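You operate a simulated robot arm through the tools that you are given. There is no shell and no other tool. Be economical: measure what you need, move in short steps, check, and stop when the job is done.

The job below is to be done with a simulated two-armed robot. You get a single attempt, and the scene is never put back.

## Task
Find the turntable joint's widest gap and close it with the nut runner.
Fine: gap switch on, runner at 40 N m, air open only for the run; the other nuts stay; switch off last.

Only the result counts: the job must be done as asked and must still hold three seconds after the hand-in. Knocking over, shifting, dropping, spilling or breaking anything else fails it.

## Robot
Two 7-joint arms with fingered hands on one trunk that stands fixed in place. Base frame: the origin is at the foot of the trunk, x ahead of it, y to its left, z up. Lengths are in m, angles in degrees, forces in N, time in s.
The left shoulder is at [0.03, 0.12, 1.188], the right one opposite. With the tool pointing down near the work surface each hand reaches from about 0.16 to 0.68 m from the base axis, measured 20 degrees to its own side. Payload 4 kg a hand.
The tool frame of a hand sits at the grasp point between the pads (the TCP): z along the fingers, y along the line on which they close. The tips reach 0.019 m beyond it. Largest opening 0.12 m; the body of the gripper starts 0.053 m behind the TCP. The gripper is a hand of 3 fingers: y runs from the thumb to the fingers, the wrist lies at [0, 0, -0.219] in the tool frame, and closing takes about 1.5 s.
Orientation is that of the tool frame in the base frame, as a unit quaternion [x, y, z, w]. With the fingers straight down and closing along the base's y, the tool's x points along the base's -x, its y along +y and its z along -z.

## Interface
- The arms move only by the tool jog_arm. It takes "left_increments", "right_increments" or both (then of equal length, played together; a hand with none holds still); each is a list of rows, each a list of 3 entries, a list of its own where there are three numbers: the closure, from 0 (fully open) to 1 (shut), then the shift along the base's x, y, z in m, then the turn, a rotation vector about the base's x, y, z in degrees. In form: [[jaw, [tx, ty, tz], [ax, ay, az]], ...]. A call has 1 to 10 rows; each row is the pose to reach, as a shift and turn from the pose commanded when the call began. Each row takes 0.2 s and may step no farther than 0.05 m and 8.6 degrees from the row before; otherwise, or with a gripper value out of range, the whole call is refused. A pose out of reach is approached as far as the arm can. The call stops where the force on the tool passes 50 N (or 10 N more than at its start, if that is more) or the arm is blocked; 0.2 s more then pass. The fingers move at their own pace (about 0.072 m/s each) and stop on an object; they squeeze with about 24 N. The grip force told is the motor's: it shows also when the fingers shut on nothing. Time passes only in rows, and 0.2 s behind the last, so rows that repeat a pose let the fingers close. It gives the time, the measured TCP pose, the force on the tool (base axes), the opening and the grip force at its end, in the units of the frame above (readings bear some noise), with the torque about the TCP (base axes, N m) and any sound that the robot's microphone picked up.
- Cameras (640 x 400 px; columns grow to the right, rows downward): "scene" is now at [0.045, 0.0545, 1.749]; the picture's right is [0.63, -0.78, -0.00], its down [-0.51, -0.41, -0.76] and it looks along [0.59, 0.48, -0.65] (base axes); focal length 276 px, centre (320, 200). "left" rides on the left gripper at [-0.066, -0.004, -0.079] in its tool frame; the picture's right is [0.05, -1.00, 0.00], its down [0.76, 0.04, -0.64] and it looks along [0.64, 0.03, 0.77] (tool axes); focal length 251 px, centre (320, 200). "right" rides on the right gripper at [0.066, -0.004, -0.079] in its tool frame; the picture's right is [0.05, 1.00, 0.00], its down [-0.76, 0.04, -0.64] and it looks along [-0.64, 0.03, 0.77] (tool axes); focal length 251 px, centre (320, 200). There is no depth. A picture from a camera that has moved, and an enlarged one, comes with that camera's place and axes in the base frame and with its lens.
- get_image(camera): a new picture of that camera. It takes no simulated time.
- raise_lower(by): slides the trunk up (or, below 0, down) by that many m; the arms and the scene camera ride with it, the base frame stays. It gives what a move gives, with no picture.
- grasp_type(shape, hand): the hand has 3 fingers and takes this shape, open, in about a second: jaw (thumb against the fingers, like two jaws); tri (thumb and two fingers); tip (a fingertip pinch); poke (one finger out to press); point (the index stretched); flat (the hand flat); cup (the hand cupped); fist (a fist). The gripper value then closes the fingers along that shape, each until it touches; the sizes above hold for jaw. It gives what a move gives, with no picture.
- pan_tilt(pan, tilt): turns the head with the scene camera to pan (to the left, within 120 degrees either way) and tilt (down, from -29 to 69), counted from straight ahead of the robot. It gives what a move gives.
- inspect(camera, box): a new picture of the part [left, top, right, bottom] of that camera's present view, enlarged. It takes no simulated time.
- sign_off(): hands the job in; it is judged then, once.

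Work in short steps. Places have to be worked out from the pictures, the camera data and where the tool is seen: move nearer, look again, correct. Check each grasp and each placing, and mend what went wrong. You have 120 turns and 86 pictures in all, those below and enlarged ones among them. Open the grippers and draw the arms clear of the work before you hand the job in, unless the task says otherwise; then end with one line.

The tools are called after "Call:" by a JSON object that holds its "fn" and its "kwargs". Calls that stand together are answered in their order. jog_arm: Moves the arms, as the interface text tells. Its arguments: {"type":"object","properties":{"left_increments":{"type":"array"},"right_increments":{"type":"array"}},"required":[]} The other tools are called the same way: raise_lower (by) slides the trunk up or down; grasp_type (shape, hand) gives the hand a shape; pan_tilt (pan, tilt) turns the head that bears the scene camera; get_image (camera) takes a picture; inspect (camera, box) takes an enlarged picture of a part of a camera's view; sign_off () hands the job in.

At the start:

```text
clock: 0.0
left_tcp_pos: [0.2639, 0.3612, 1.5113]
left_orientation: [0.0, 1.0, 0.0, 0.0]
left_wrist_force: [0.2, -0.7, 0.4]
left_ft_torque: [0.02, 0.01, 0.01]
left_gripper_width: 0.12
left_grip_force: 0.0
left_shape: jaw
right_tcp_pos: [0.4462, 0.01, 1.4865]
right_orientation: [0.0, 1.0, 0.0, 0.0]
right_wrist_force: [-1.2, -0.4, 0.3]
right_ft_torque: [0.02, -0.02, 0.01]
right_gripper_width: 0.12
right_grip_force: 0.0
right_shape: jaw
trunk travel left (down, up): [-0.4, 0.14]
head pan, tilt: [38.8, 40.6]
```

scene: 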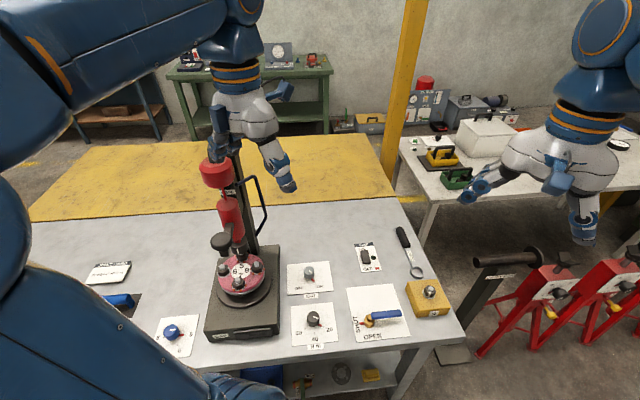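
right: 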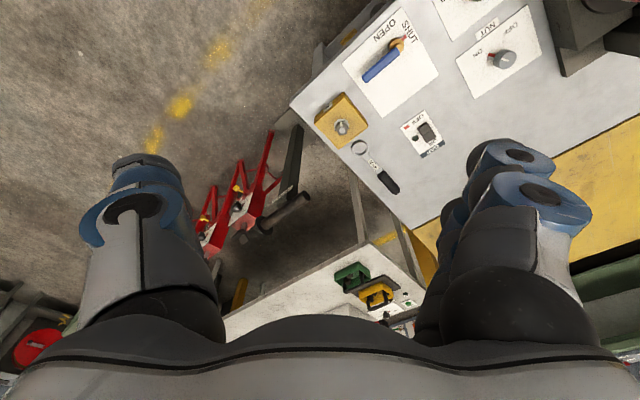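
left: 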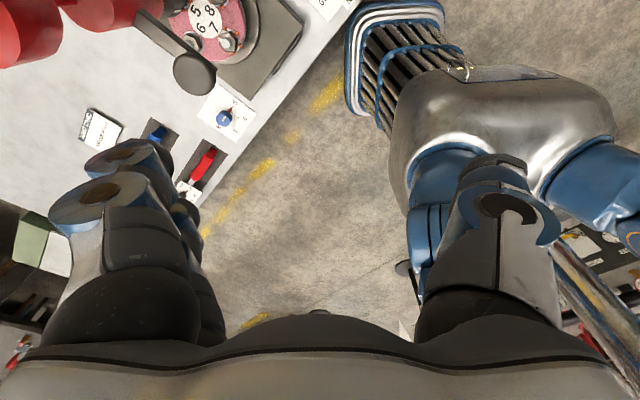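

The scene shows a bench with a turntable joint, knobs, valve and a hanging nut runner. I'll enlarge the relevant parts.

Call:
{"fn": "inspect", "kwargs": {"camera": "scene", "box": [190, 140, 350, 350]}}

Call:
{"fn": "inspect", "kwargs": {"camera": "scene", "box": [280, 210, 460, 360]}}

Call:
{"fn": "inspect", "kwargs": {"camera": "scene", "box": [70, 240, 220, 370]}}

```text
1.90 times, centred on (270, 245) of scene
camera zoom: at [0.045, 0.0545, 1.749], right [0.63, -0.78, 0.0], down [-0.51, -0.41, -0.76], along [0.59, 0.48, -0.65], focal length 526 px, centre (415, 114)
```

zoom: 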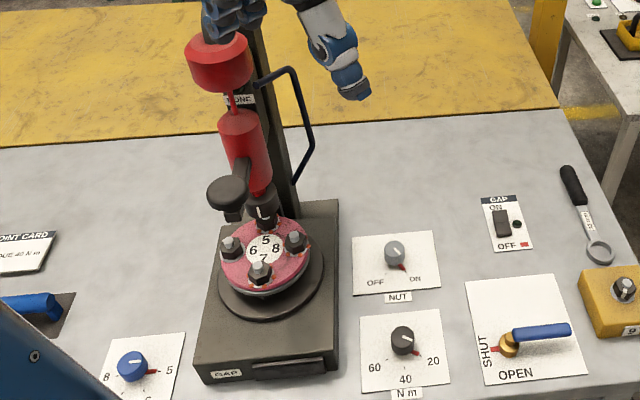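

```text
2.67 times, centred on (370, 285) of scene
camera zoom: at [0.045, 0.0545, 1.749], right [0.63, -0.78, 0.0], down [-0.51, -0.41, -0.76], along [0.59, 0.48, -0.65], focal length 736 px, centre (187, -27)
```

zoom: 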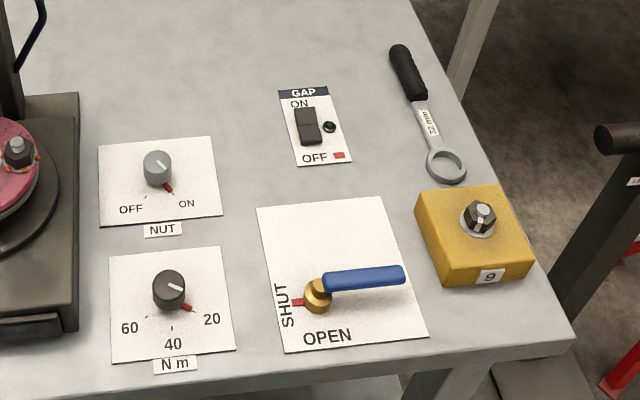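

```text
3.08 times, centred on (145, 305) of scene
camera zoom: at [0.045, 0.0545, 1.749], right [0.63, -0.78, 0.0], down [-0.51, -0.41, -0.76], along [0.59, 0.48, -0.65], focal length 849 px, centre (858, -123)
```

zoom: 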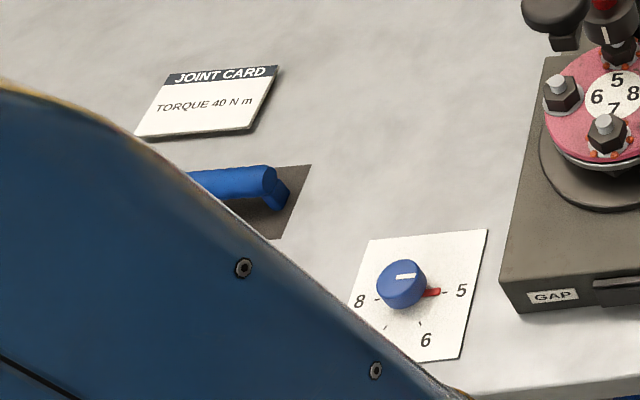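

The left arm hides the left end of the bench; I look at it through the left hand camera.

Call:
{"fn": "inspect", "kwargs": {"camera": "left", "box": [0, 0, 370, 230]}}

Call:
{"fn": "inspect", "kwargs": {"camera": "scene", "box": [190, 150, 290, 260]}}

Call:
{"fn": "inspect", "kwargs": {"camera": "scene", "box": [170, 30, 520, 200]}}

```text
1.73 times, centred on (185, 115) of left
camera zoom: at [0.3309, 0.3572, 1.5912], right [-0.05, -1.0, 0.0], down [-0.76, 0.04, 0.64], along [-0.64, 0.03, -0.77], focal length 435 px, centre (554, 347)
```

zoom: 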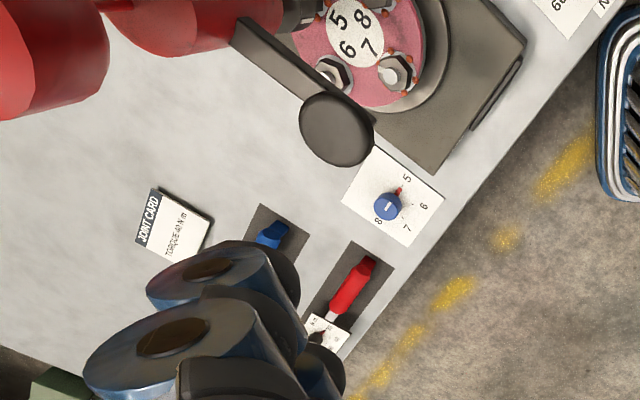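

```text
3.64 times, centred on (240, 205) of scene
camera zoom: at [0.045, 0.0545, 1.749], right [0.63, -0.78, 0.0], down [-0.51, -0.41, -0.76], along [0.59, 0.48, -0.65], focal length 1004 px, centre (611, 182)
```

zoom: 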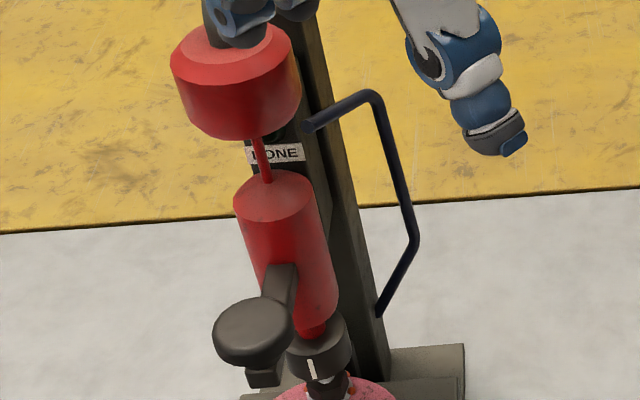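

```text
1.83 times, centred on (345, 115) of scene
camera zoom: at [0.045, 0.0545, 1.749], right [0.63, -0.78, 0.0], down [-0.51, -0.41, -0.76], along [0.59, 0.48, -0.65], focal length 505 px, centre (274, 355)
```

zoom: 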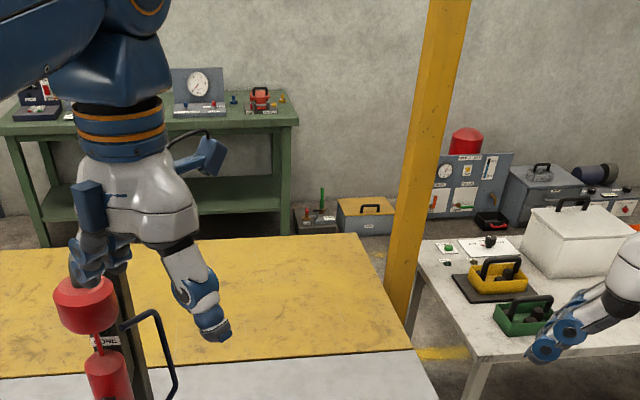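

I judge the bench top at about z 0.87 and the blue dial near (0.05, 0.65). I'll pan the head further left and down to see the left end of the bench.

Call:
{"fn": "pan_tilt", "kwargs": {"pan": 70, "tilt": 50}}

Call:
{"fn": "get_image", "kwargs": {"camera": "scene"}}

```text
clock: 1.0
left_tcp_pos: [0.2641, 0.3617, 1.5129]
left_orientation: [-0.001, 1.0, 0.001, 0.0]
left_wrist_force: [-0.6, 1.1, 0.4]
left_ft_torque: [-0.03, -0.02, 0.01]
left_gripper_width: 0.12
left_grip_force: 0.1
left_shape: jaw
right_tcp_pos: [0.4472, 0.0089, 1.4877]
right_orientation: [0.0, 1.0, 0.0, 0.0]
right_wrist_force: [-0.4, -0.3, -0.9]
right_ft_torque: [0.0, 0.01, 0.0]
right_gripper_width: 0.1198
right_grip_force: 0.1
right_shape: jaw
trunk travel left (down, up): [-0.4, 0.14]
head pan, tilt: [70.0, 50.0]
```

```text
76 pictures are left
camera scene: at [0.0055, 0.0739, 1.7358], right [0.94, -0.34, 0.0], down [-0.26, -0.72, -0.64], along [0.22, 0.6, -0.77], focal length 276 px, centre (320, 200)
```

scene: 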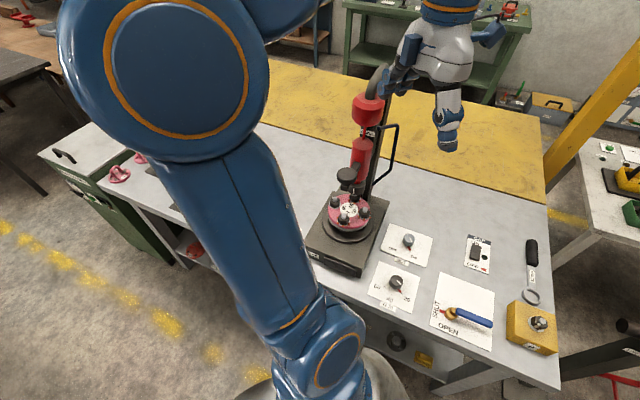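

The left upper arm blocks the view. I move the right hand to the right, and the left hand forward/right out of the line of sight.

Call:
{"fn": "jog_arm", "kwargs": {"left_increments": [[0, [0, -0.03, 0.02], [0, 0, 0]], [0, [0, -0.06, 0.04], [0, 0, 0]], [0, [0, -0.09, 0.06], [0, 0, 0]], [0, [0, -0.12, 0.08], [0, 0, 0]], [0, [0.03, -0.15, 0.08], [0, 0, 0]], [0, [0.06, -0.18, 0.08], [0, 0, 0]], [0, [0.08, -0.2, 0.08], [0, 0, 0]]], "right_increments": [[0, [0, -0.05, 0], [0, 0, 0]], [0, [0, -0.1, 0], [0, 0, 0]], [0, [0, -0.15, 0], [0, 0, 0]], [0, [0, -0.2, 0], [0, 0, 0]], [0, [0, -0.25, 0], [0, 0, 0]], [0, [0, -0.3, 0], [0, 0, 0]], [0, [0, -0.32, 0], [0, 0, 0]]]}}

Call:
{"fn": "get_image", "kwargs": {"camera": "scene"}}

Call:
{"fn": "get_image", "kwargs": {"camera": "left"}}

```text
clock: 2.6
left_tcp_pos: [0.3448, 0.1589, 1.5924]
left_orientation: [0.001, 1.0, 0.0, 0.0]
left_wrist_force: [0.3, -0.6, 1.2]
left_ft_torque: [0.0, 0.0, 0.01]
left_gripper_width: 0.1199
left_grip_force: 0.1
left_shape: jaw
right_tcp_pos: [0.4462, -0.3112, 1.4835]
right_orientation: [-0.001, 1.0, 0.001, -0.001]
right_wrist_force: [-0.6, 0.1, -0.5]
right_ft_torque: [0.01, -0.01, 0.02]
right_gripper_width: 0.1198
right_grip_force: 0.1
right_shape: jaw
trunk travel left (down, up): [-0.4, 0.14]
head pan, tilt: [70.0, 50.0]
```

```text
75 pictures are left
camera scene: at [0.0058, 0.0726, 1.7358], right [0.94, -0.34, 0.0], down [-0.26, -0.72, -0.64], along [0.22, 0.6, -0.77], focal length 276 px, centre (320, 200)
```

scene: 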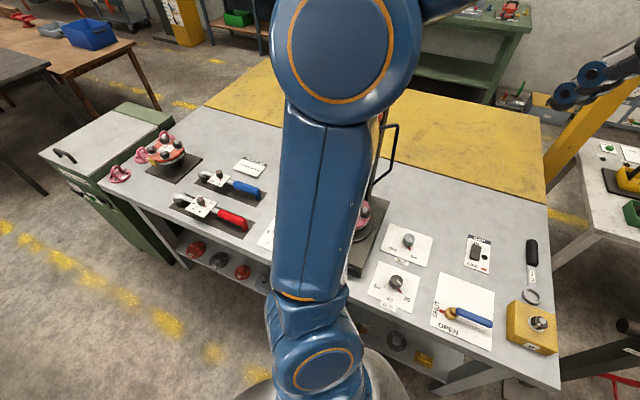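

```text
74 pictures are left
camera left: at [0.412, 0.1558, 1.6711], right [-0.05, -1.0, 0.0], down [-0.76, 0.04, 0.64], along [-0.64, 0.04, -0.77], focal length 251 px, centre (320, 200)
```

left: 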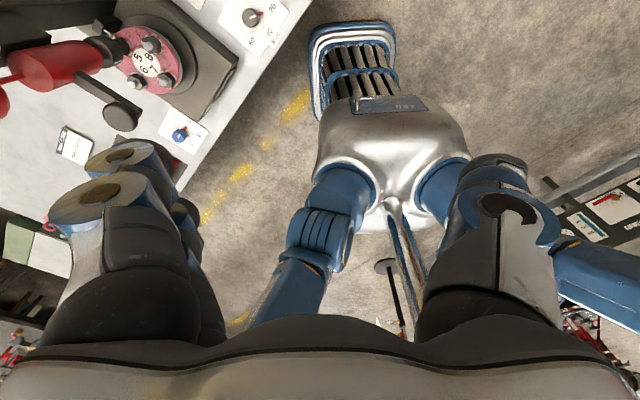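

The left items are just wrenches and a spare flange. I point the head back to the controls and zoom in on the dials.

Call:
{"fn": "pan_tilt", "kwargs": {"pan": 40, "tilt": 55}}

Call:
{"fn": "get_image", "kwargs": {"camera": "scene"}}

```text
clock: 3.5
left_tcp_pos: [0.3452, 0.1616, 1.5922]
left_orientation: [0.0, 1.0, 0.001, -0.001]
left_wrist_force: [-0.1, 0.1, -0.2]
left_ft_torque: [0.0, -0.01, 0.01]
left_gripper_width: 0.1197
left_grip_force: 0.2
left_shape: jaw
right_tcp_pos: [0.448, -0.3101, 1.4844]
right_orientation: [0.0, 1.0, 0.0, 0.0]
right_wrist_force: [0.6, -0.6, 0.7]
right_ft_torque: [0.01, 0.0, 0.0]
right_gripper_width: 0.12
right_grip_force: 0.0
right_shape: jaw
trunk travel left (down, up): [-0.4, 0.14]
head pan, tilt: [40.0, 55.0]
```

```text
73 pictures are left
camera scene: at [0.0344, 0.0475, 1.7293], right [0.64, -0.77, 0.0], down [-0.63, -0.53, -0.57], along [0.44, 0.37, -0.82], focal length 276 px, centre (320, 200)
```

scene: 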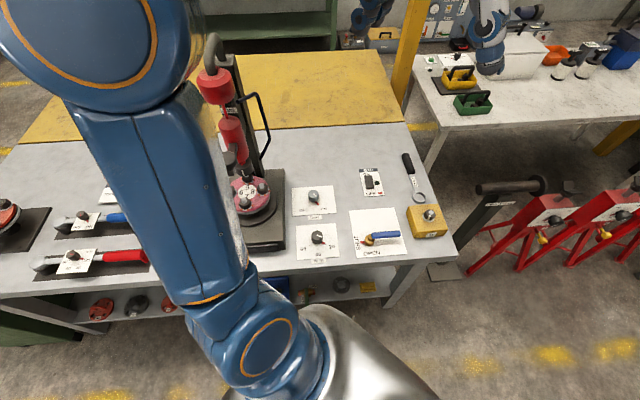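

Zooming on the dials and the turntable from here.

Call:
{"fn": "inspect", "kwargs": {"camera": "scene", "box": [290, 170, 410, 265]}}

Call:
{"fn": "inspect", "kwargs": {"camera": "scene", "box": [205, 140, 295, 255]}}

```text
4.21 times, centred on (350, 218) of scene
camera zoom: at [0.0344, 0.0475, 1.7293], right [0.64, -0.77, 0.0], down [-0.63, -0.53, -0.57], along [0.44, 0.37, -0.82], focal length 1162 px, centre (194, 126)
```

zoom: 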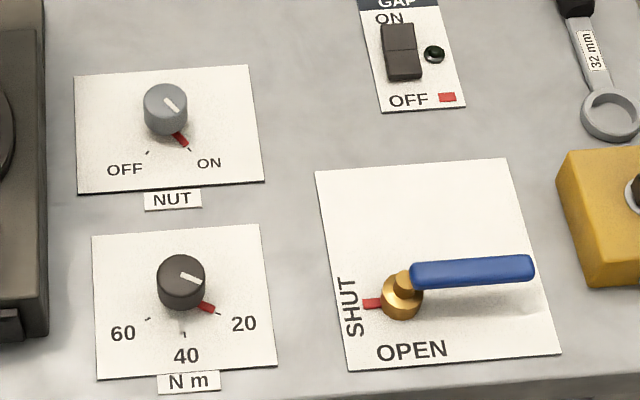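

```text
3.48 times, centred on (250, 198) of scene
camera zoom: at [0.0344, 0.0475, 1.7293], right [0.64, -0.77, 0.0], down [-0.63, -0.53, -0.57], along [0.44, 0.37, -0.82], focal length 960 px, centre (564, 209)
```

zoom: 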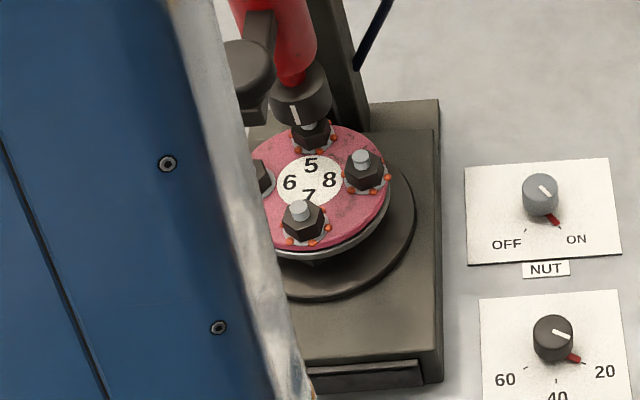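

Pointers read: NUT ON, torque 20, air SHUT, GAP OFF, index 5. I'll shape the left hand to poke and bring it, tilted forward 45°, above the GAP rocker at about (0.68, 0.34, 0.885).

Call:
{"fn": "grasp_type", "kwargs": {"hand": "left", "shape": "poke"}}

Call:
{"fn": "jog_arm", "kwargs": {"left_increments": [[0, [0.02, 0.015, -0.04], [0, -7.5, 0]], [0, [0.04, 0.03, -0.08], [0, -15, 0]], [0, [0.06, 0.045, -0.12], [0, -22.5, 0]], [0, [0.08, 0.06, -0.16], [0, -30, 0]], [0, [0.1, 0.075, -0.2], [0, -37.5, 0]], [0, [0.12, 0.09, -0.24], [0, -45, 0]], [0, [0.14, 0.105, -0.28], [0, -45, 0]], [0, [0.16, 0.12, -0.32], [0, -45, 0]], [0, [0.18, 0.135, -0.36], [0, -45, 0]], [0, [0.2, 0.15, -0.4], [0, -45, 0]]]}}

Call:
{"fn": "get_image", "kwargs": {"camera": "scene"}}

Call:
{"fn": "get_image", "kwargs": {"camera": "left"}}

```text
clock: 4.4
left_tcp_pos: [0.3453, 0.1621, 1.5925]
left_orientation: [0.001, 1.0, 0.0, 0.0]
left_wrist_force: [-0.1, -0.1, -0.2]
left_ft_torque: [-0.05, 0.02, -0.01]
left_gripper_width: 0.0
left_grip_force: 0.1
left_shape: poke
right_tcp_pos: [0.4481, -0.3089, 1.4848]
right_orientation: [-0.001, 1.0, 0.0, 0.0]
right_wrist_force: [-0.4, 0.1, -0.2]
right_ft_torque: [-0.01, -0.02, -0.01]
right_gripper_width: 0.1197
right_grip_force: 0.2
right_shape: jaw
trunk travel left (down, up): [-0.4, 0.14]
head pan, tilt: [40.0, 55.0]
```

```text
clock: 6.6
left_tcp_pos: [0.5433, 0.3099, 1.1915]
left_orientation: [0.0, 0.924, 0.0, 0.383]
left_wrist_force: [0.8, -0.3, -0.2]
left_ft_torque: [-0.02, 0.02, 0.01]
left_gripper_width: 0.0
left_grip_force: 0.0
left_shape: poke
right_tcp_pos: [0.4497, -0.3096, 1.4836]
right_orientation: [0.0, 1.0, 0.0, 0.0]
right_wrist_force: [-0.4, 0.5, -0.2]
right_ft_torque: [-0.04, 0.03, 0.0]
right_gripper_width: 0.1201
right_grip_force: 0.1
right_shape: jaw
trunk travel left (down, up): [-0.4, 0.14]
head pan, tilt: [40.0, 55.0]
```

```text
70 pictures are left
camera scene: at [0.0362, 0.0476, 1.7292], right [0.64, -0.77, 0.0], down [-0.63, -0.53, -0.57], along [0.44, 0.37, -0.82], focal length 276 px, centre (320, 200)
```

scene: 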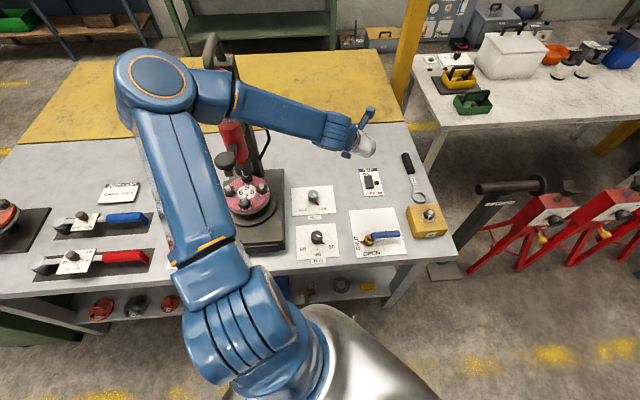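

```text
69 pictures are left
camera left: at [0.5349, 0.3068, 1.2932], right [-0.04, -1.0, -0.04], down [-1.0, 0.04, -0.09], along [0.09, 0.04, -1.0], focal length 251 px, centre (320, 200)
```

left: 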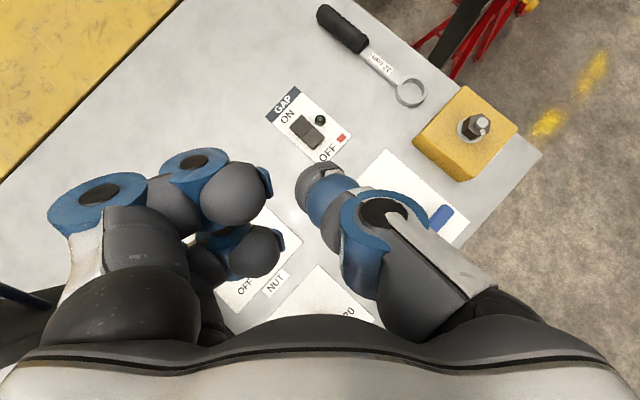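

The poke finger's tip lies on the tool axis ~0.017 m beyond the TCP, and the rocker comes out at (0.686, 0.341), with ON half around (0.697, 0.353). I approach to hover 0.03 above it with tilt reduced to 35°.

Call:
{"fn": "jog_arm", "kwargs": {"left_increments": [[0, [0.03, 0.01, -0.035], [0, 5, 0]], [0, [0.06, 0.02, -0.07], [0, 10, 0]], [0, [0.09, 0.03, -0.105], [0, 10, 0]], [0, [0.12, 0.04, -0.14], [0, 10, 0]], [0, [0.143, 0.043, -0.18], [0, 10, 0]], [0, [0.143, 0.043, -0.22], [0, 10, 0]], [0, [0.143, 0.043, -0.25], [0, 10, 0]]]}}

Call:
{"fn": "get_image", "kwargs": {"camera": "left"}}

Call:
{"fn": "get_image", "kwargs": {"camera": "scene"}}

```text
clock: 8.2
left_tcp_pos: [0.6893, 0.3535, 0.9395]
left_orientation: [-0.001, 0.953, 0.001, 0.302]
left_wrist_force: [0.6, 0.3, -0.5]
left_ft_torque: [-0.04, -0.01, 0.02]
left_gripper_width: 0.0001
left_grip_force: 0.1
left_shape: poke
right_tcp_pos: [0.4475, -0.3089, 1.4855]
right_orientation: [0.0, 1.0, 0.001, -0.001]
right_wrist_force: [-0.2, 0.6, 0.4]
right_ft_torque: [0.02, 0.02, 0.0]
right_gripper_width: 0.1199
right_grip_force: 0.1
right_shape: jaw
trunk travel left (down, up): [-0.4, 0.14]
head pan, tilt: [40.0, 55.0]
```

```text
68 pictures are left
camera left: at [0.6979, 0.3486, 1.0429], right [-0.04, -1.0, -0.03], down [-1.0, 0.04, 0.09], along [-0.09, 0.04, -1.0], focal length 251 px, centre (320, 200)
```

left: 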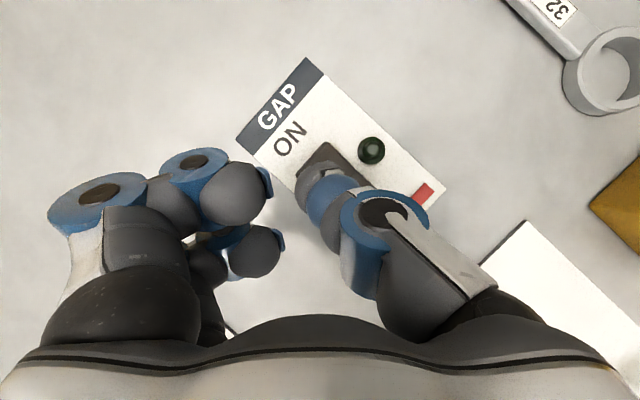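

```text
67 pictures are left
camera scene: at [0.0356, 0.0479, 1.7292], right [0.64, -0.77, 0.0], down [-0.63, -0.53, -0.57], along [0.44, 0.37, -0.82], focal length 276 px, centre (320, 200)
```

scene: 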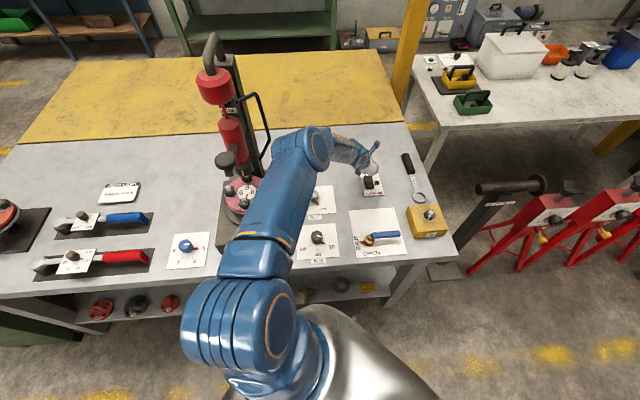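

The tip sits over the ON half. I press straight down in small steps.

Call:
{"fn": "jog_arm", "kwargs": {"left_increments": [[0, [0.004, 0, -0.015], [0, 0, 0]], [0, [0.004, 0, -0.028], [0, 0, 0]], [0, [0.004, 0, -0.036], [0, 0, 0]], [0, [0.004, 0, -0.042], [0, 0, 0]], [0, [0.004, 0, -0.046], [0, 0, 0]]]}}

Call:
{"fn": "get_image", "kwargs": {"camera": "left"}}

```text
clock: 9.4
left_tcp_pos: [0.6914, 0.3529, 0.8963]
left_orientation: [0.0, 0.954, 0.0, 0.301]
left_wrist_force: [-0.3, -0.3, -0.4]
left_ft_torque: [0.03, 0.0, -0.02]
left_gripper_width: 0.0
left_grip_force: 0.1
left_shape: poke
right_tcp_pos: [0.4485, -0.309, 1.4852]
right_orientation: [0.0, 1.0, 0.0, -0.001]
right_wrist_force: [-0.8, 0.4, -0.8]
right_ft_torque: [-0.01, 0.01, -0.03]
right_gripper_width: 0.1199
right_grip_force: 0.1
right_shape: jaw
trunk travel left (down, up): [-0.4, 0.14]
head pan, tilt: [40.0, 55.0]
```

```text
66 pictures are left
camera left: at [0.7003, 0.3496, 0.9985], right [-0.04, -1.0, -0.03], down [-1.0, 0.04, 0.09], along [-0.09, 0.04, -1.0], focal length 251 px, centre (320, 200)
```

left: 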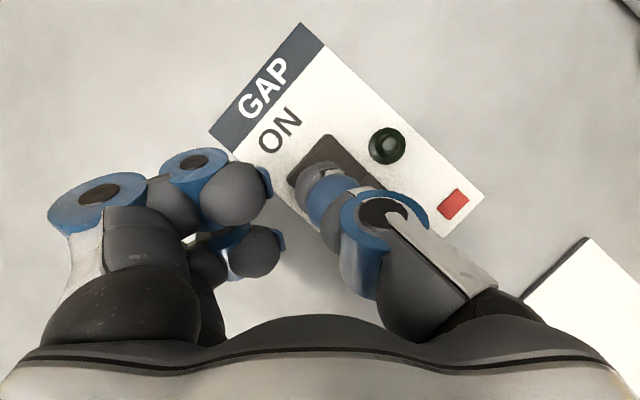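

No contact yet, so the surface is lower. Continuing down in small steps, a touch toward the ON end.

Call:
{"fn": "jog_arm", "kwargs": {"left_increments": [[0, [0.003, 0.001, -0.006], [0, 0, 0]], [0, [0.003, 0.001, -0.011], [0, 0, 0]], [0, [0.003, 0.001, -0.016], [0, 0, 0]], [0, [0.003, 0.001, -0.02], [0, 0, 0]], [0, [0.003, 0.001, -0.024], [0, 0, 0]]]}}

Call:
{"fn": "get_image", "kwargs": {"camera": "left"}}

```text
clock: 10.6
left_tcp_pos: [0.703, 0.3573, 0.8876]
left_orientation: [-0.002, 0.95, 0.002, 0.313]
left_wrist_force: [-6.7, -4.5, 30.1]
left_ft_torque: [-0.19, 0.02, -0.05]
left_gripper_width: 0.0
left_grip_force: 0.0
left_shape: poke
right_tcp_pos: [0.4468, -0.3084, 1.4852]
right_orientation: [0.0, 1.0, 0.0, -0.001]
right_wrist_force: [-0.3, 0.1, 0.7]
right_ft_torque: [-0.07, 0.04, 0.0]
right_gripper_width: 0.1198
right_grip_force: 0.1
right_shape: jaw
trunk travel left (down, up): [-0.4, 0.14]
head pan, tilt: [40.0, 55.0]
stopped in row 5 (left hand): the force on the tool passed its limit at 53 N (the readings are from after the stop); the commanded pose is now the measured one
```

```text
65 pictures are left
camera left: at [0.7095, 0.3526, 0.9892], right [-0.04, -1.0, -0.04], down [-1.0, 0.04, 0.06], along [-0.06, 0.04, -1.0], focal length 251 px, centre (320, 200)
```

left: 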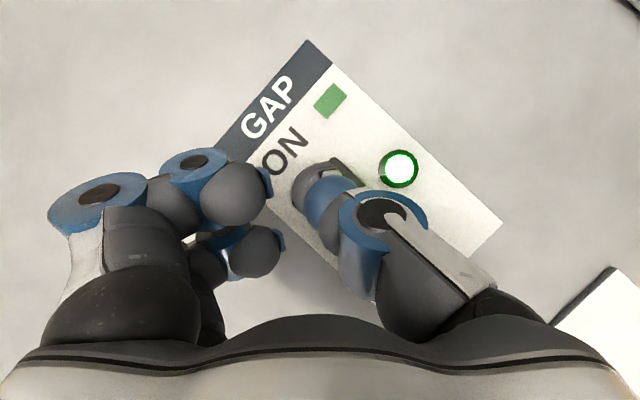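

The GAP lamp is lit and the green mark shows ON. I lift off and look at the turntable for a gap display.

Call:
{"fn": "jog_arm", "kwargs": {"left_increments": [[0, [0, 0, 0.04], [0, 0, 0]], [0, [0, 0, 0.085], [0, 0, 0]], [0, [-0.03, -0.01, 0.12], [0, 0, 0]], [0, [-0.06, -0.03, 0.15], [0, 0, 0]], [0, [-0.09, -0.06, 0.18], [0, 0, 0]], [0, [-0.11, -0.09, 0.2], [0, 0, 0]], [0, [-0.13, -0.13, 0.2], [0, 0, 0]], [0, [-0.15, -0.16, 0.2], [0, 0, 0]]]}}

Call:
{"fn": "get_image", "kwargs": {"camera": "scene"}}

```text
refused: row 5 steps farther than a row can; nothing moved
```

```text
64 pictures are left
camera scene: at [0.033, 0.0481, 1.7292], right [0.64, -0.77, 0.0], down [-0.63, -0.53, -0.57], along [0.44, 0.37, -0.82], focal length 276 px, centre (320, 200)
```

scene: 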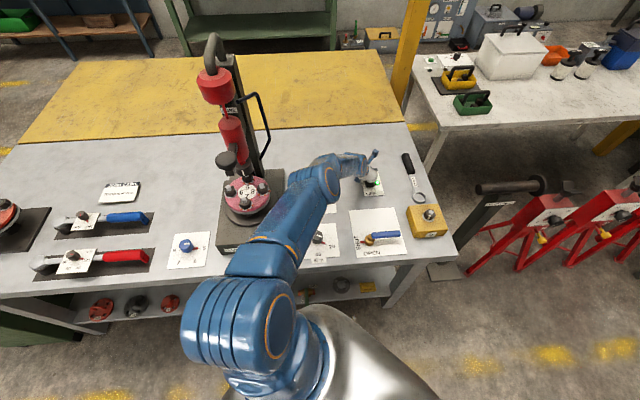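

A row was too long; nothing moved. The turntable is in full view now, so I zoom in first, and lift off with shorter steps.

Call:
{"fn": "jog_arm", "kwargs": {"left_increments": [[0, [0, 0, 0.04], [0, 0, 0]], [0, [0, 0, 0.085], [0, 0, 0]], [0, [-0.02, -0.01, 0.12], [0, 0, 0]], [0, [-0.04, -0.03, 0.15], [0, 0, 0]], [0, [-0.06, -0.06, 0.175], [0, 0, 0]], [0, [-0.08, -0.09, 0.2], [0, 0, 0]], [0, [-0.1, -0.13, 0.2], [0, 0, 0]], [0, [-0.12, -0.16, 0.2], [0, 0, 0]]]}}

Call:
{"fn": "inspect", "kwargs": {"camera": "scene", "box": [185, 120, 305, 270]}}

```text
clock: 12.4
left_tcp_pos: [0.5786, 0.196, 1.0806]
left_orientation: [-0.001, 0.951, 0.002, 0.308]
left_wrist_force: [1.0, -0.8, -0.1]
left_ft_torque: [-0.01, 0.04, -0.02]
left_gripper_width: 0.0
left_grip_force: 0.1
left_shape: poke
right_tcp_pos: [0.4468, -0.3109, 1.4854]
right_orientation: [0.0, 1.0, 0.0, 0.0]
right_wrist_force: [-0.6, -0.1, -0.2]
right_ft_torque: [0.02, -0.03, 0.01]
right_gripper_width: 0.1199
right_grip_force: 0.1
right_shape: jaw
trunk travel left (down, up): [-0.4, 0.14]
head pan, tilt: [40.0, 55.0]
```

```text
2.67 times, centred on (245, 195) of scene
camera zoom: at [0.0339, 0.0469, 1.7293], right [0.64, -0.77, 0.0], down [-0.63, -0.53, -0.57], along [0.44, 0.37, -0.82], focal length 736 px, centre (520, 213)
```

zoom: 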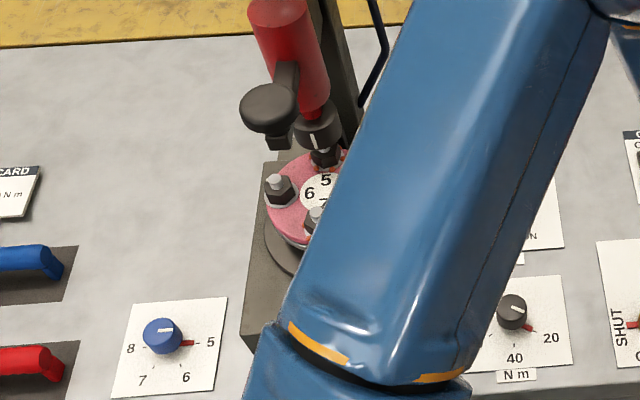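

The forearm covers the table. I draw the left hand right and back to clear the view.

Call:
{"fn": "jog_arm", "kwargs": {"left_increments": [[0, [-0.02, -0.04, 0.01], [0, 0, 0]], [0, [-0.04, -0.08, 0.02], [0, 0, 0]], [0, [-0.06, -0.12, 0.03], [0, 0, 0]], [0, [-0.08, -0.16, 0.04], [0, 0, 0]], [0, [-0.1, -0.2, 0.05], [0, 0, 0]], [0, [-0.12, -0.22, 0.06], [0, 0, 0]]]}}

Call:
{"fn": "get_image", "kwargs": {"camera": "scene"}}

Call:
{"fn": "inspect", "kwargs": {"camera": "scene", "box": [185, 120, 305, 270]}}

```text
clock: 13.8
left_tcp_pos: [0.46, -0.0263, 1.1401]
left_orientation: [-0.002, 0.952, 0.002, 0.307]
left_wrist_force: [-0.5, -0.7, 0.0]
left_ft_torque: [0.01, 0.0, 0.0]
left_gripper_width: 0.0
left_grip_force: 0.1
left_shape: poke
right_tcp_pos: [0.4472, -0.3093, 1.4858]
right_orientation: [-0.001, 1.0, 0.0, 0.0]
right_wrist_force: [0.5, 0.7, 0.0]
right_ft_torque: [-0.02, 0.0, 0.02]
right_gripper_width: 0.1199
right_grip_force: 0.0
right_shape: jaw
trunk travel left (down, up): [-0.4, 0.14]
head pan, tilt: [40.0, 55.0]
```

```text
62 pictures are left
camera scene: at [0.0335, 0.0474, 1.7293], right [0.64, -0.77, 0.0], down [-0.63, -0.53, -0.57], along [0.44, 0.37, -0.82], focal length 276 px, centre (320, 200)
```

scene: 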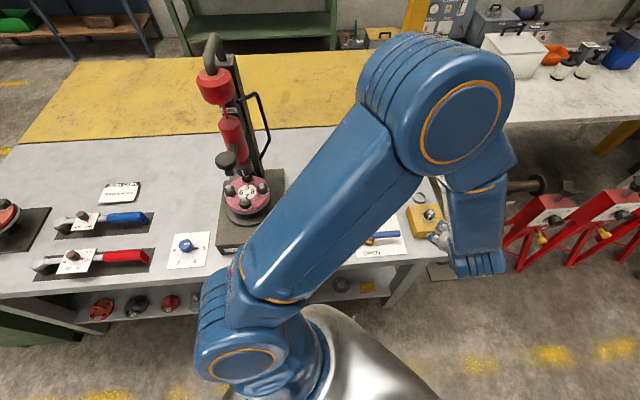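

```text
2.67 times, centred on (245, 195) of scene
camera zoom: at [0.0335, 0.0474, 1.7293], right [0.64, -0.77, 0.0], down [-0.63, -0.53, -0.57], along [0.44, 0.37, -0.82], focal length 736 px, centre (520, 213)
```

zoom: 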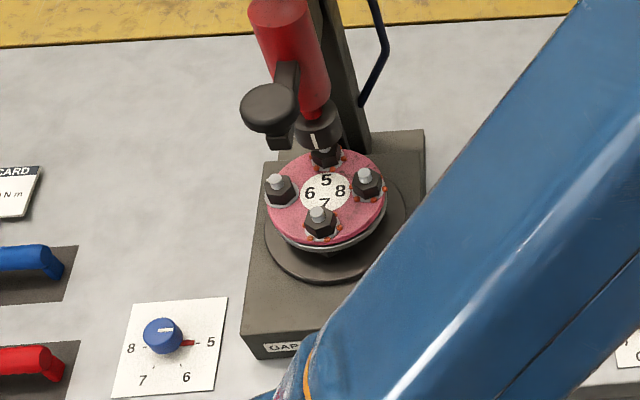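

The display is still hidden. Plan: left hand works the index dial, right hand the torque dial and valve. I bring the left hand (jaw shape, tool down) toward the index dial, and then look.

Call:
{"fn": "jog_arm", "kwargs": {"left_increments": [[0, [-0.025, 0.04, 0.01], [0, 6, 0]], [0, [-0.05, 0.08, 0.02], [0, 12, 0]], [0, [-0.075, 0.12, 0.03], [0, 18, 0]], [0, [-0.1, 0.16, 0.04], [0, 24, 0]], [0, [-0.125, 0.2, 0.05], [0, 30, 0]], [0, [-0.15, 0.24, 0.06], [0, 35.5, 0]], [0, [-0.175, 0.28, 0.06], [0, 35.5, 0]], [0, [-0.2, 0.32, 0.06], [0, 35.5, 0]], [0, [-0.225, 0.36, 0.06], [0, 35.5, 0]], [0, [-0.25, 0.4, 0.06], [0, 35.5, 0]]]}}

Call:
{"fn": "jog_arm", "kwargs": {"left_increments": [[0, [-0.025, 0.04, 0], [0, 0, 0]], [0, [-0.05, 0.08, 0], [0, 0, 0]], [0, [-0.075, 0.12, 0], [0, 0, 0]], [0, [-0.1, 0.16, 0], [0, 0, 0]], [0, [-0.125, 0.2, 0], [0, 0, 0]], [0, [-0.15, 0.24, 0], [0, 0, 0]], [0, [-0.16, 0.27, 0], [0, 0, 0]]]}}

Call:
{"fn": "get_image", "kwargs": {"camera": "scene"}}

Call:
{"fn": "get_image", "kwargs": {"camera": "left"}}

```text
clock: 16.0
left_tcp_pos: [0.2082, 0.3784, 1.2003]
left_orientation: [0.0, 1.0, 0.0, 0.004]
left_wrist_force: [0.2, 0.0, 0.2]
left_ft_torque: [-0.03, -0.03, 0.04]
left_gripper_width: 0.0001
left_grip_force: 0.1
left_shape: poke
right_tcp_pos: [0.4461, -0.3085, 1.4866]
right_orientation: [0.0, 1.0, 0.0, 0.001]
right_wrist_force: [0.0, 0.2, 1.1]
right_ft_torque: [-0.01, -0.01, 0.01]
right_gripper_width: 0.12
right_grip_force: 0.1
right_shape: jaw
trunk travel left (down, up): [-0.4, 0.14]
head pan, tilt: [40.0, 55.0]
```

```text
clock: 17.6
left_tcp_pos: [0.0479, 0.6441, 1.1999]
left_orientation: [-0.002, 1.0, 0.001, 0.003]
left_wrist_force: [0.3, 0.6, -0.6]
left_ft_torque: [-0.01, -0.03, 0.03]
left_gripper_width: 0.0
left_grip_force: 0.1
left_shape: poke
right_tcp_pos: [0.446, -0.3086, 1.4853]
right_orientation: [0.001, 1.0, -0.001, 0.0]
right_wrist_force: [-0.1, -0.5, 0.4]
right_ft_torque: [-0.01, 0.02, 0.03]
right_gripper_width: 0.1202
right_grip_force: 0.1
right_shape: jaw
trunk travel left (down, up): [-0.4, 0.14]
head pan, tilt: [40.0, 55.0]
```

```text
60 pictures are left
camera scene: at [0.033, 0.0495, 1.7292], right [0.64, -0.77, 0.0], down [-0.63, -0.53, -0.57], along [0.44, 0.37, -0.82], focal length 276 px, centre (320, 200)
```

scene: 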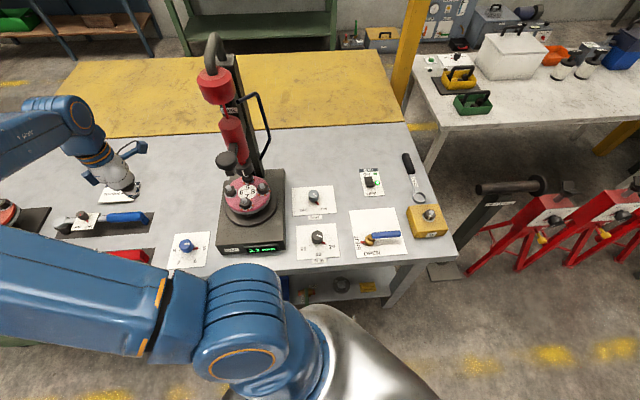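

```text
59 pictures are left
camera left: at [0.1136, 0.6406, 1.2798], right [-0.05, -1.0, 0.0], down [-0.77, 0.04, 0.64], along [-0.64, 0.03, -0.77], focal length 251 px, centre (320, 200)
```

left: 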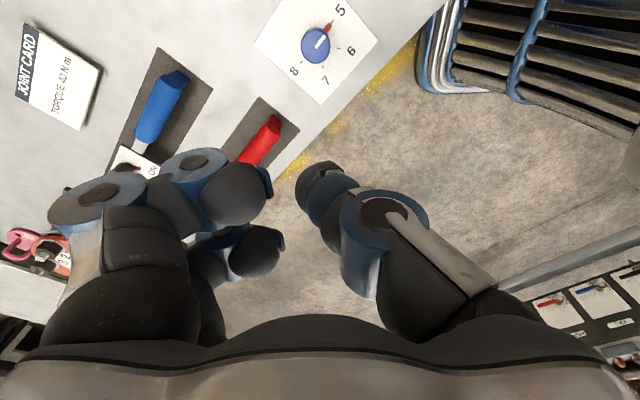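

Excellent: the base front has a gap display. I zoom on it.

Call:
{"fn": "inspect", "kwargs": {"camera": "scene", "box": [165, 140, 325, 265]}}

```text
3.20 times, centred on (245, 202) of scene
camera zoom: at [0.033, 0.0495, 1.7292], right [0.64, -0.77, 0.0], down [-0.63, -0.53, -0.57], along [0.44, 0.37, -0.82], focal length 883 px, centre (560, 192)
```

zoom: 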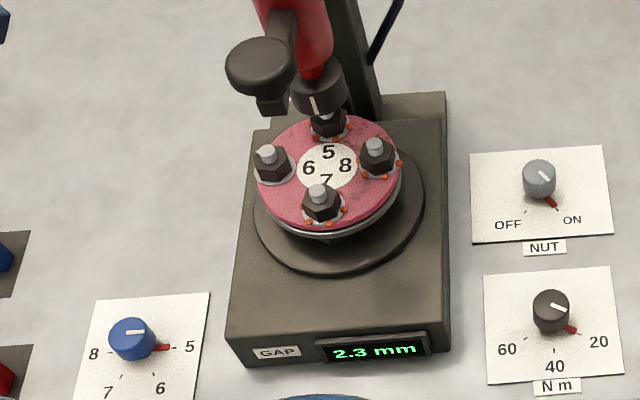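

Nut 5 reads 2.3 mm. The index dial is at about (0.058, 0.650), top z≈0.885. I set jaw shape and lower above it half-open, with +30° yaw so the turn to 6 ends at −30°.

Call:
{"fn": "grasp_type", "kwargs": {"hand": "left", "shape": "jaw"}}

Call:
{"fn": "jog_arm", "kwargs": {"left_increments": [[0.35, [0.005, 0.003, -0.04], [0, 0, 7.5]], [0.35, [0.01, 0.006, -0.08], [0, 0, 15]], [0.35, [0.01, 0.006, -0.12], [0, 0, 22.5]], [0.35, [0.01, 0.006, -0.16], [0, 0, 30]], [0.35, [0.01, 0.006, -0.2], [0, 0, 30]], [0.35, [0.01, 0.006, -0.22], [0, 0, 30]]]}}

Call:
{"fn": "get_image", "kwargs": {"camera": "left"}}

Call:
{"fn": "get_image", "kwargs": {"camera": "scene"}}

```text
clock: 18.5
left_tcp_pos: [0.0495, 0.6426, 1.2022]
left_orientation: [0.0, 1.0, 0.002, 0.004]
left_wrist_force: [0.2, -1.1, -0.1]
left_ft_torque: [0.02, 0.0, 0.01]
left_gripper_width: 0.1198
left_grip_force: 0.1
left_shape: jaw
right_tcp_pos: [0.4474, -0.3098, 1.486]
right_orientation: [0.0, 1.0, 0.0, 0.0]
right_wrist_force: [0.3, -0.4, -0.8]
right_ft_torque: [-0.02, -0.02, 0.01]
right_gripper_width: 0.1197
right_grip_force: 0.1
right_shape: jaw
trunk travel left (down, up): [-0.4, 0.14]
head pan, tilt: [40.0, 55.0]
```

```text
clock: 19.9
left_tcp_pos: [0.0612, 0.6499, 0.9803]
left_orientation: [-0.261, 0.965, 0.002, 0.003]
left_wrist_force: [-0.2, 0.3, 0.1]
left_ft_torque: [-0.02, -0.01, -0.04]
left_gripper_width: 0.0783
left_grip_force: 0.0
left_shape: jaw
right_tcp_pos: [0.447, -0.3096, 1.4841]
right_orientation: [0.0, 1.0, 0.0, 0.0]
right_wrist_force: [-0.5, 0.7, 0.4]
right_ft_torque: [-0.03, 0.0, -0.02]
right_gripper_width: 0.1198
right_grip_force: 0.0
right_shape: jaw
trunk travel left (down, up): [-0.4, 0.14]
head pan, tilt: [40.0, 55.0]
```

```text
57 pictures are left
camera left: at [0.1201, 0.6789, 1.0597], right [0.45, -0.89, 0.0], down [-0.69, -0.35, 0.64], along [-0.57, -0.29, -0.77], focal length 251 px, centre (320, 200)
```

left: 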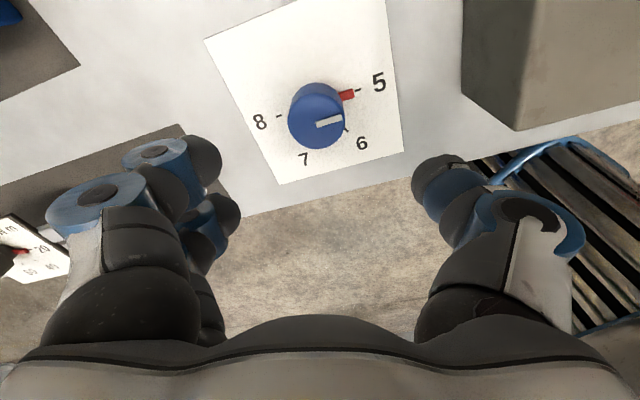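

```text
56 pictures are left
camera scene: at [0.034, 0.0482, 1.7293], right [0.64, -0.77, 0.0], down [-0.63, -0.53, -0.57], along [0.44, 0.37, -0.82], focal length 276 px, centre (320, 200)
```

scene: 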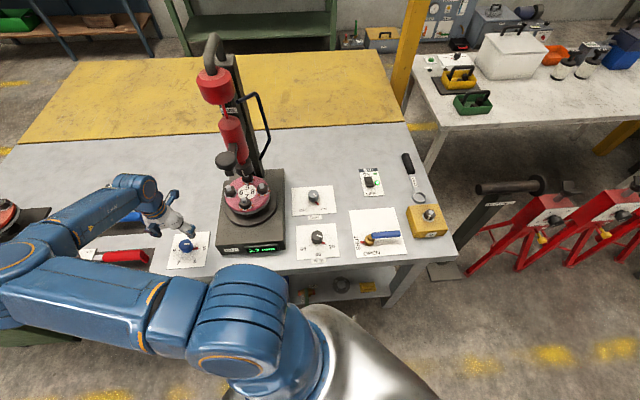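

Knob diameter ≈0.037 m at (0.062, 0.652). I lower to TCP z≈0.888, then close on it.

Call:
{"fn": "jog_arm", "kwargs": {"left_increments": [[0.35, [0.001, 0.002, -0.03], [0, 0, 0]], [0.35, [0.001, 0.002, -0.06], [0, 0, 0]], [0.35, [0.001, 0.002, -0.08], [0, 0, 0]], [0.35, [0.001, 0.002, -0.091], [0, 0, 0]], [1, [0.001, 0.002, -0.091], [0, 0, 0]], [1, [0.001, 0.002, -0.091], [0, 0, 0]], [1, [0.001, 0.002, -0.091], [0, 0, 0]], [1, [0.001, 0.002, -0.091], [0, 0, 0]], [1, [0.001, 0.002, -0.091], [0, 0, 0]]]}}

Call:
{"fn": "get_image", "kwargs": {"camera": "left"}}

```text
clock: 21.9
left_tcp_pos: [0.062, 0.6522, 0.8895]
left_orientation: [-0.259, 0.966, 0.001, 0.003]
left_wrist_force: [3.2, -2.8, -4.9]
left_ft_torque: [-0.03, 0.01, -0.11]
left_gripper_width: 0.0277
left_grip_force: 23.9
left_shape: jaw
right_tcp_pos: [0.4469, -0.3097, 1.485]
right_orientation: [0.0, 1.0, 0.0, 0.0]
right_wrist_force: [0.5, -0.6, -0.1]
right_ft_torque: [-0.01, -0.02, 0.05]
right_gripper_width: 0.1198
right_grip_force: 0.2
right_shape: jaw
trunk travel left (down, up): [-0.4, 0.14]
head pan, tilt: [40.0, 55.0]
```

```text
55 pictures are left
camera left: at [0.1216, 0.6813, 0.968], right [0.45, -0.89, 0.0], down [-0.69, -0.35, 0.64], along [-0.57, -0.29, -0.77], focal length 251 px, centre (320, 200)
```

left: 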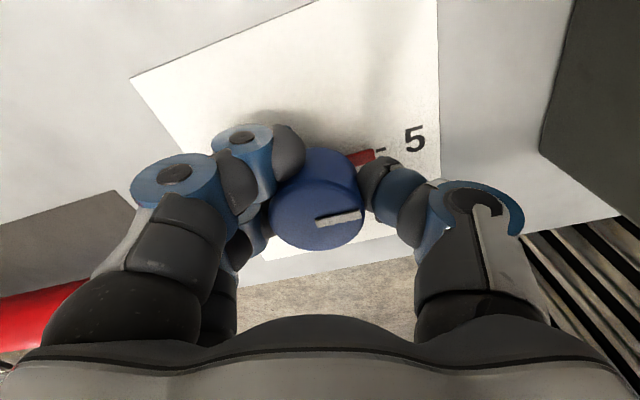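

Knob is gripped (force 24 N). I turn it clockwise 60° toward 6 and read the display.

Call:
{"fn": "jog_arm", "kwargs": {"left_increments": [[1, [0, 0, 0], [0, 0, -7.5]], [1, [0, 0, 0], [0, 0, -15]], [1, [0, 0, 0], [0, 0, -22.5]], [1, [0, 0, 0], [0, 0, -30]], [1, [0, 0, 0], [0, 0, -37.5]], [1, [0, 0, 0], [0, 0, -45]], [1, [0, 0, 0], [0, 0, -52.5]], [1, [0, 0, 0], [0, 0, -60]], [1, [0, 0, 0], [0, 0, -60]]]}}

Call:
{"fn": "get_image", "kwargs": {"camera": "left"}}

Call:
{"fn": "inspect", "kwargs": {"camera": "scene", "box": [165, 140, 325, 265]}}

```text
clock: 23.9
left_tcp_pos: [0.0602, 0.6509, 0.8907]
left_orientation: [0.258, 0.966, -0.001, 0.004]
left_wrist_force: [3.6, -28.9, -8.1]
left_ft_torque: [-0.23, 0.02, 0.22]
left_gripper_width: 0.0259
left_grip_force: 24.1
left_shape: jaw
right_tcp_pos: [0.4492, -0.3122, 1.4845]
right_orientation: [0.0, 1.0, 0.001, -0.001]
right_wrist_force: [-0.6, 0.3, 0.5]
right_ft_torque: [0.0, -0.01, -0.02]
right_gripper_width: 0.12
right_grip_force: 0.1
right_shape: jaw
trunk travel left (down, up): [-0.4, 0.14]
head pan, tilt: [40.0, 55.0]
```

```text
54 pictures are left
camera left: at [0.1167, 0.6142, 0.97], right [-0.55, -0.84, 0.0], down [-0.65, 0.42, 0.64], along [-0.53, 0.35, -0.77], focal length 251 px, centre (320, 200)
```

left: 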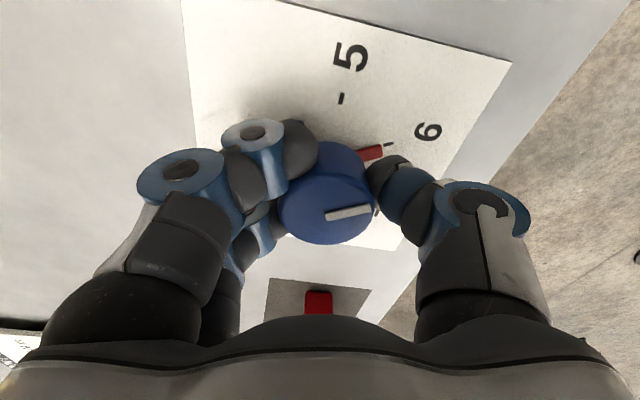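

```text
3.20 times, centred on (245, 202) of scene
camera zoom: at [0.0353, 0.0445, 1.7293], right [0.64, -0.77, 0.0], down [-0.63, -0.53, -0.57], along [0.44, 0.37, -0.82], focal length 883 px, centre (560, 192)
```

zoom: 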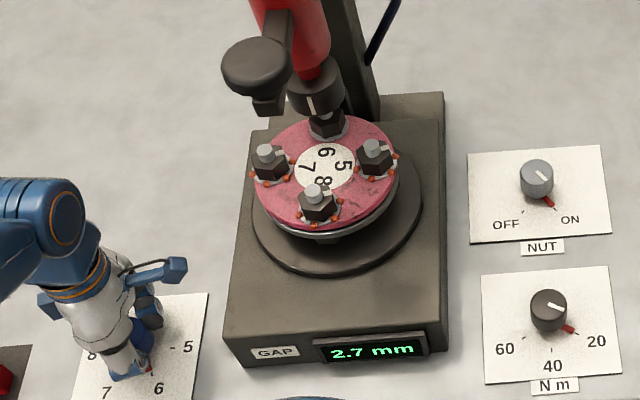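

Nut 6 reads 2.7 mm. A 29 N side force shows I'm slightly off-centre (knob lies a little toward −y); I continue 60° to 7 with a −3 mm y correction.

Call:
{"fn": "jog_arm", "kwargs": {"left_increments": [[1, [0, -0.003, 0], [0, 0, 0]], [1, [0, -0.003, 0], [0, 0, -7.5]], [1, [0, -0.003, 0], [0, 0, -15]], [1, [0, -0.003, 0], [0, 0, -22.5]], [1, [0, -0.003, 0], [0, 0, -30]], [1, [0, -0.003, 0], [0, 0, -37.5]], [1, [0, -0.003, 0], [0, 0, -45]], [1, [0, -0.003, 0], [0, 0, -52.5]], [1, [0, -0.003, 0], [0, 0, -60]], [1, [0, -0.003, 0], [0, 0, -60]]]}}

Call:
{"fn": "inspect", "kwargs": {"camera": "scene", "box": [165, 140, 325, 265]}}

```text
clock: 25.7
left_tcp_pos: [0.0948, 0.5874, 0.8885]
left_orientation: [0.551, 0.834, 0.014, -0.017]
left_wrist_force: [-11.9, 12.2, 4.2]
left_ft_torque: [-0.47, -0.65, 0.45]
left_gripper_width: 0.0201
left_grip_force: 24.1
left_shape: jaw
left hand out of reach, approached as far as the arm can: row 4, 5, 6, 7, 8
right_tcp_pos: [0.447, -0.3078, 1.486]
right_orientation: [0.0, 1.0, 0.001, 0.0]
right_wrist_force: [0.8, 0.1, -0.4]
right_ft_torque: [-0.01, 0.04, 0.02]
right_gripper_width: 0.1199
right_grip_force: 0.1
right_shape: jaw
trunk travel left (down, up): [-0.4, 0.14]
head pan, tilt: [40.0, 55.0]
stopped in row 8 (left hand): the force on the tool passed its limit at 66 N (the readings are from after the stop); the commanded pose is now the measured one
```

```text
3.20 times, centred on (245, 202) of scene
camera zoom: at [0.0336, 0.0493, 1.7292], right [0.64, -0.77, 0.0], down [-0.63, -0.53, -0.57], along [0.44, 0.37, -0.82], focal length 883 px, centre (560, 192)
```

zoom: 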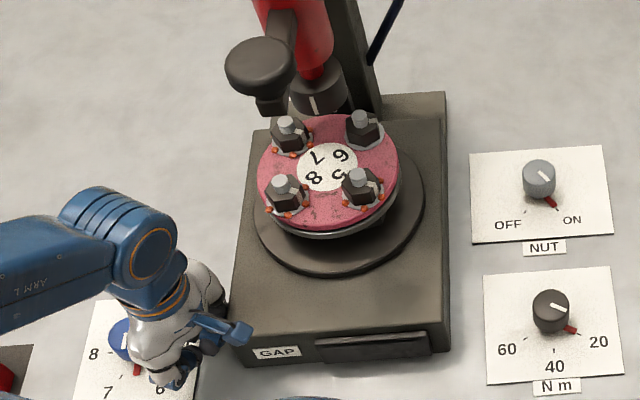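

The arm hit its yaw limit and slid off the knob toward the turntable base. I raise straight up, keeping the fingers shut.

Call:
{"fn": "jog_arm", "kwargs": {"left_increments": [[1, [-0.004, 0.004, 0.02], [0, 0, 0]], [1, [-0.006, 0.006, 0.05], [0, 0, 0]], [1, [-0.006, 0.02, 0.09], [0, 0, 5]], [1, [-0.01, 0.04, 0.13], [0, 0, 10]], [1, [-0.02, 0.05, 0.15], [0, 0, 15]]]}}

Call:
{"fn": "get_image", "kwargs": {"camera": "left"}}

Call:
{"fn": "inspect", "kwargs": {"camera": "scene", "box": [165, 140, 325, 265]}}

```text
clock: 26.9
left_tcp_pos: [0.0782, 0.6345, 1.0377]
left_orientation: [0.439, 0.898, 0.014, -0.016]
left_wrist_force: [-0.2, 0.6, 0.0]
left_ft_torque: [0.0, 0.0, 0.0]
left_gripper_width: 0.0201
left_grip_force: 24.0
left_shape: jaw
right_tcp_pos: [0.4468, -0.3107, 1.4848]
right_orientation: [-0.001, 1.0, 0.0, 0.001]
right_wrist_force: [1.0, 0.3, -0.5]
right_ft_torque: [0.0, 0.03, 0.02]
right_gripper_width: 0.1198
right_grip_force: 0.1
right_shape: jaw
trunk travel left (down, up): [-0.4, 0.14]
head pan, tilt: [40.0, 55.0]
```

```text
51 pictures are left
camera left: at [0.1182, 0.5773, 1.1148], right [-0.82, -0.57, -0.01], down [-0.43, 0.6, 0.67], along [-0.38, 0.56, -0.74], focal length 251 px, centre (320, 200)
```

left: 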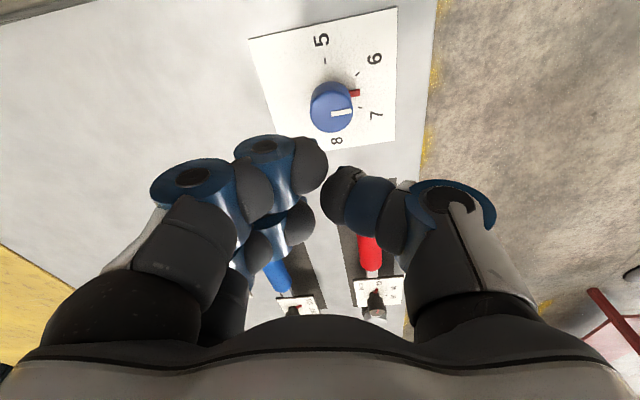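

```text
3.20 times, centred on (245, 202) of scene
camera zoom: at [0.035, 0.0477, 1.7292], right [0.64, -0.77, 0.0], down [-0.63, -0.53, -0.57], along [0.44, 0.37, -0.82], focal length 883 px, centre (560, 192)
```

zoom: 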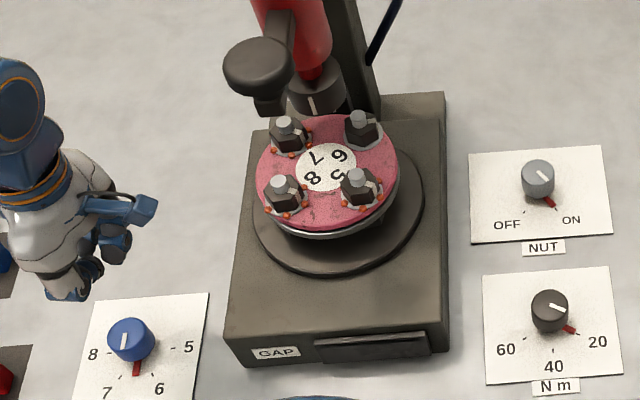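

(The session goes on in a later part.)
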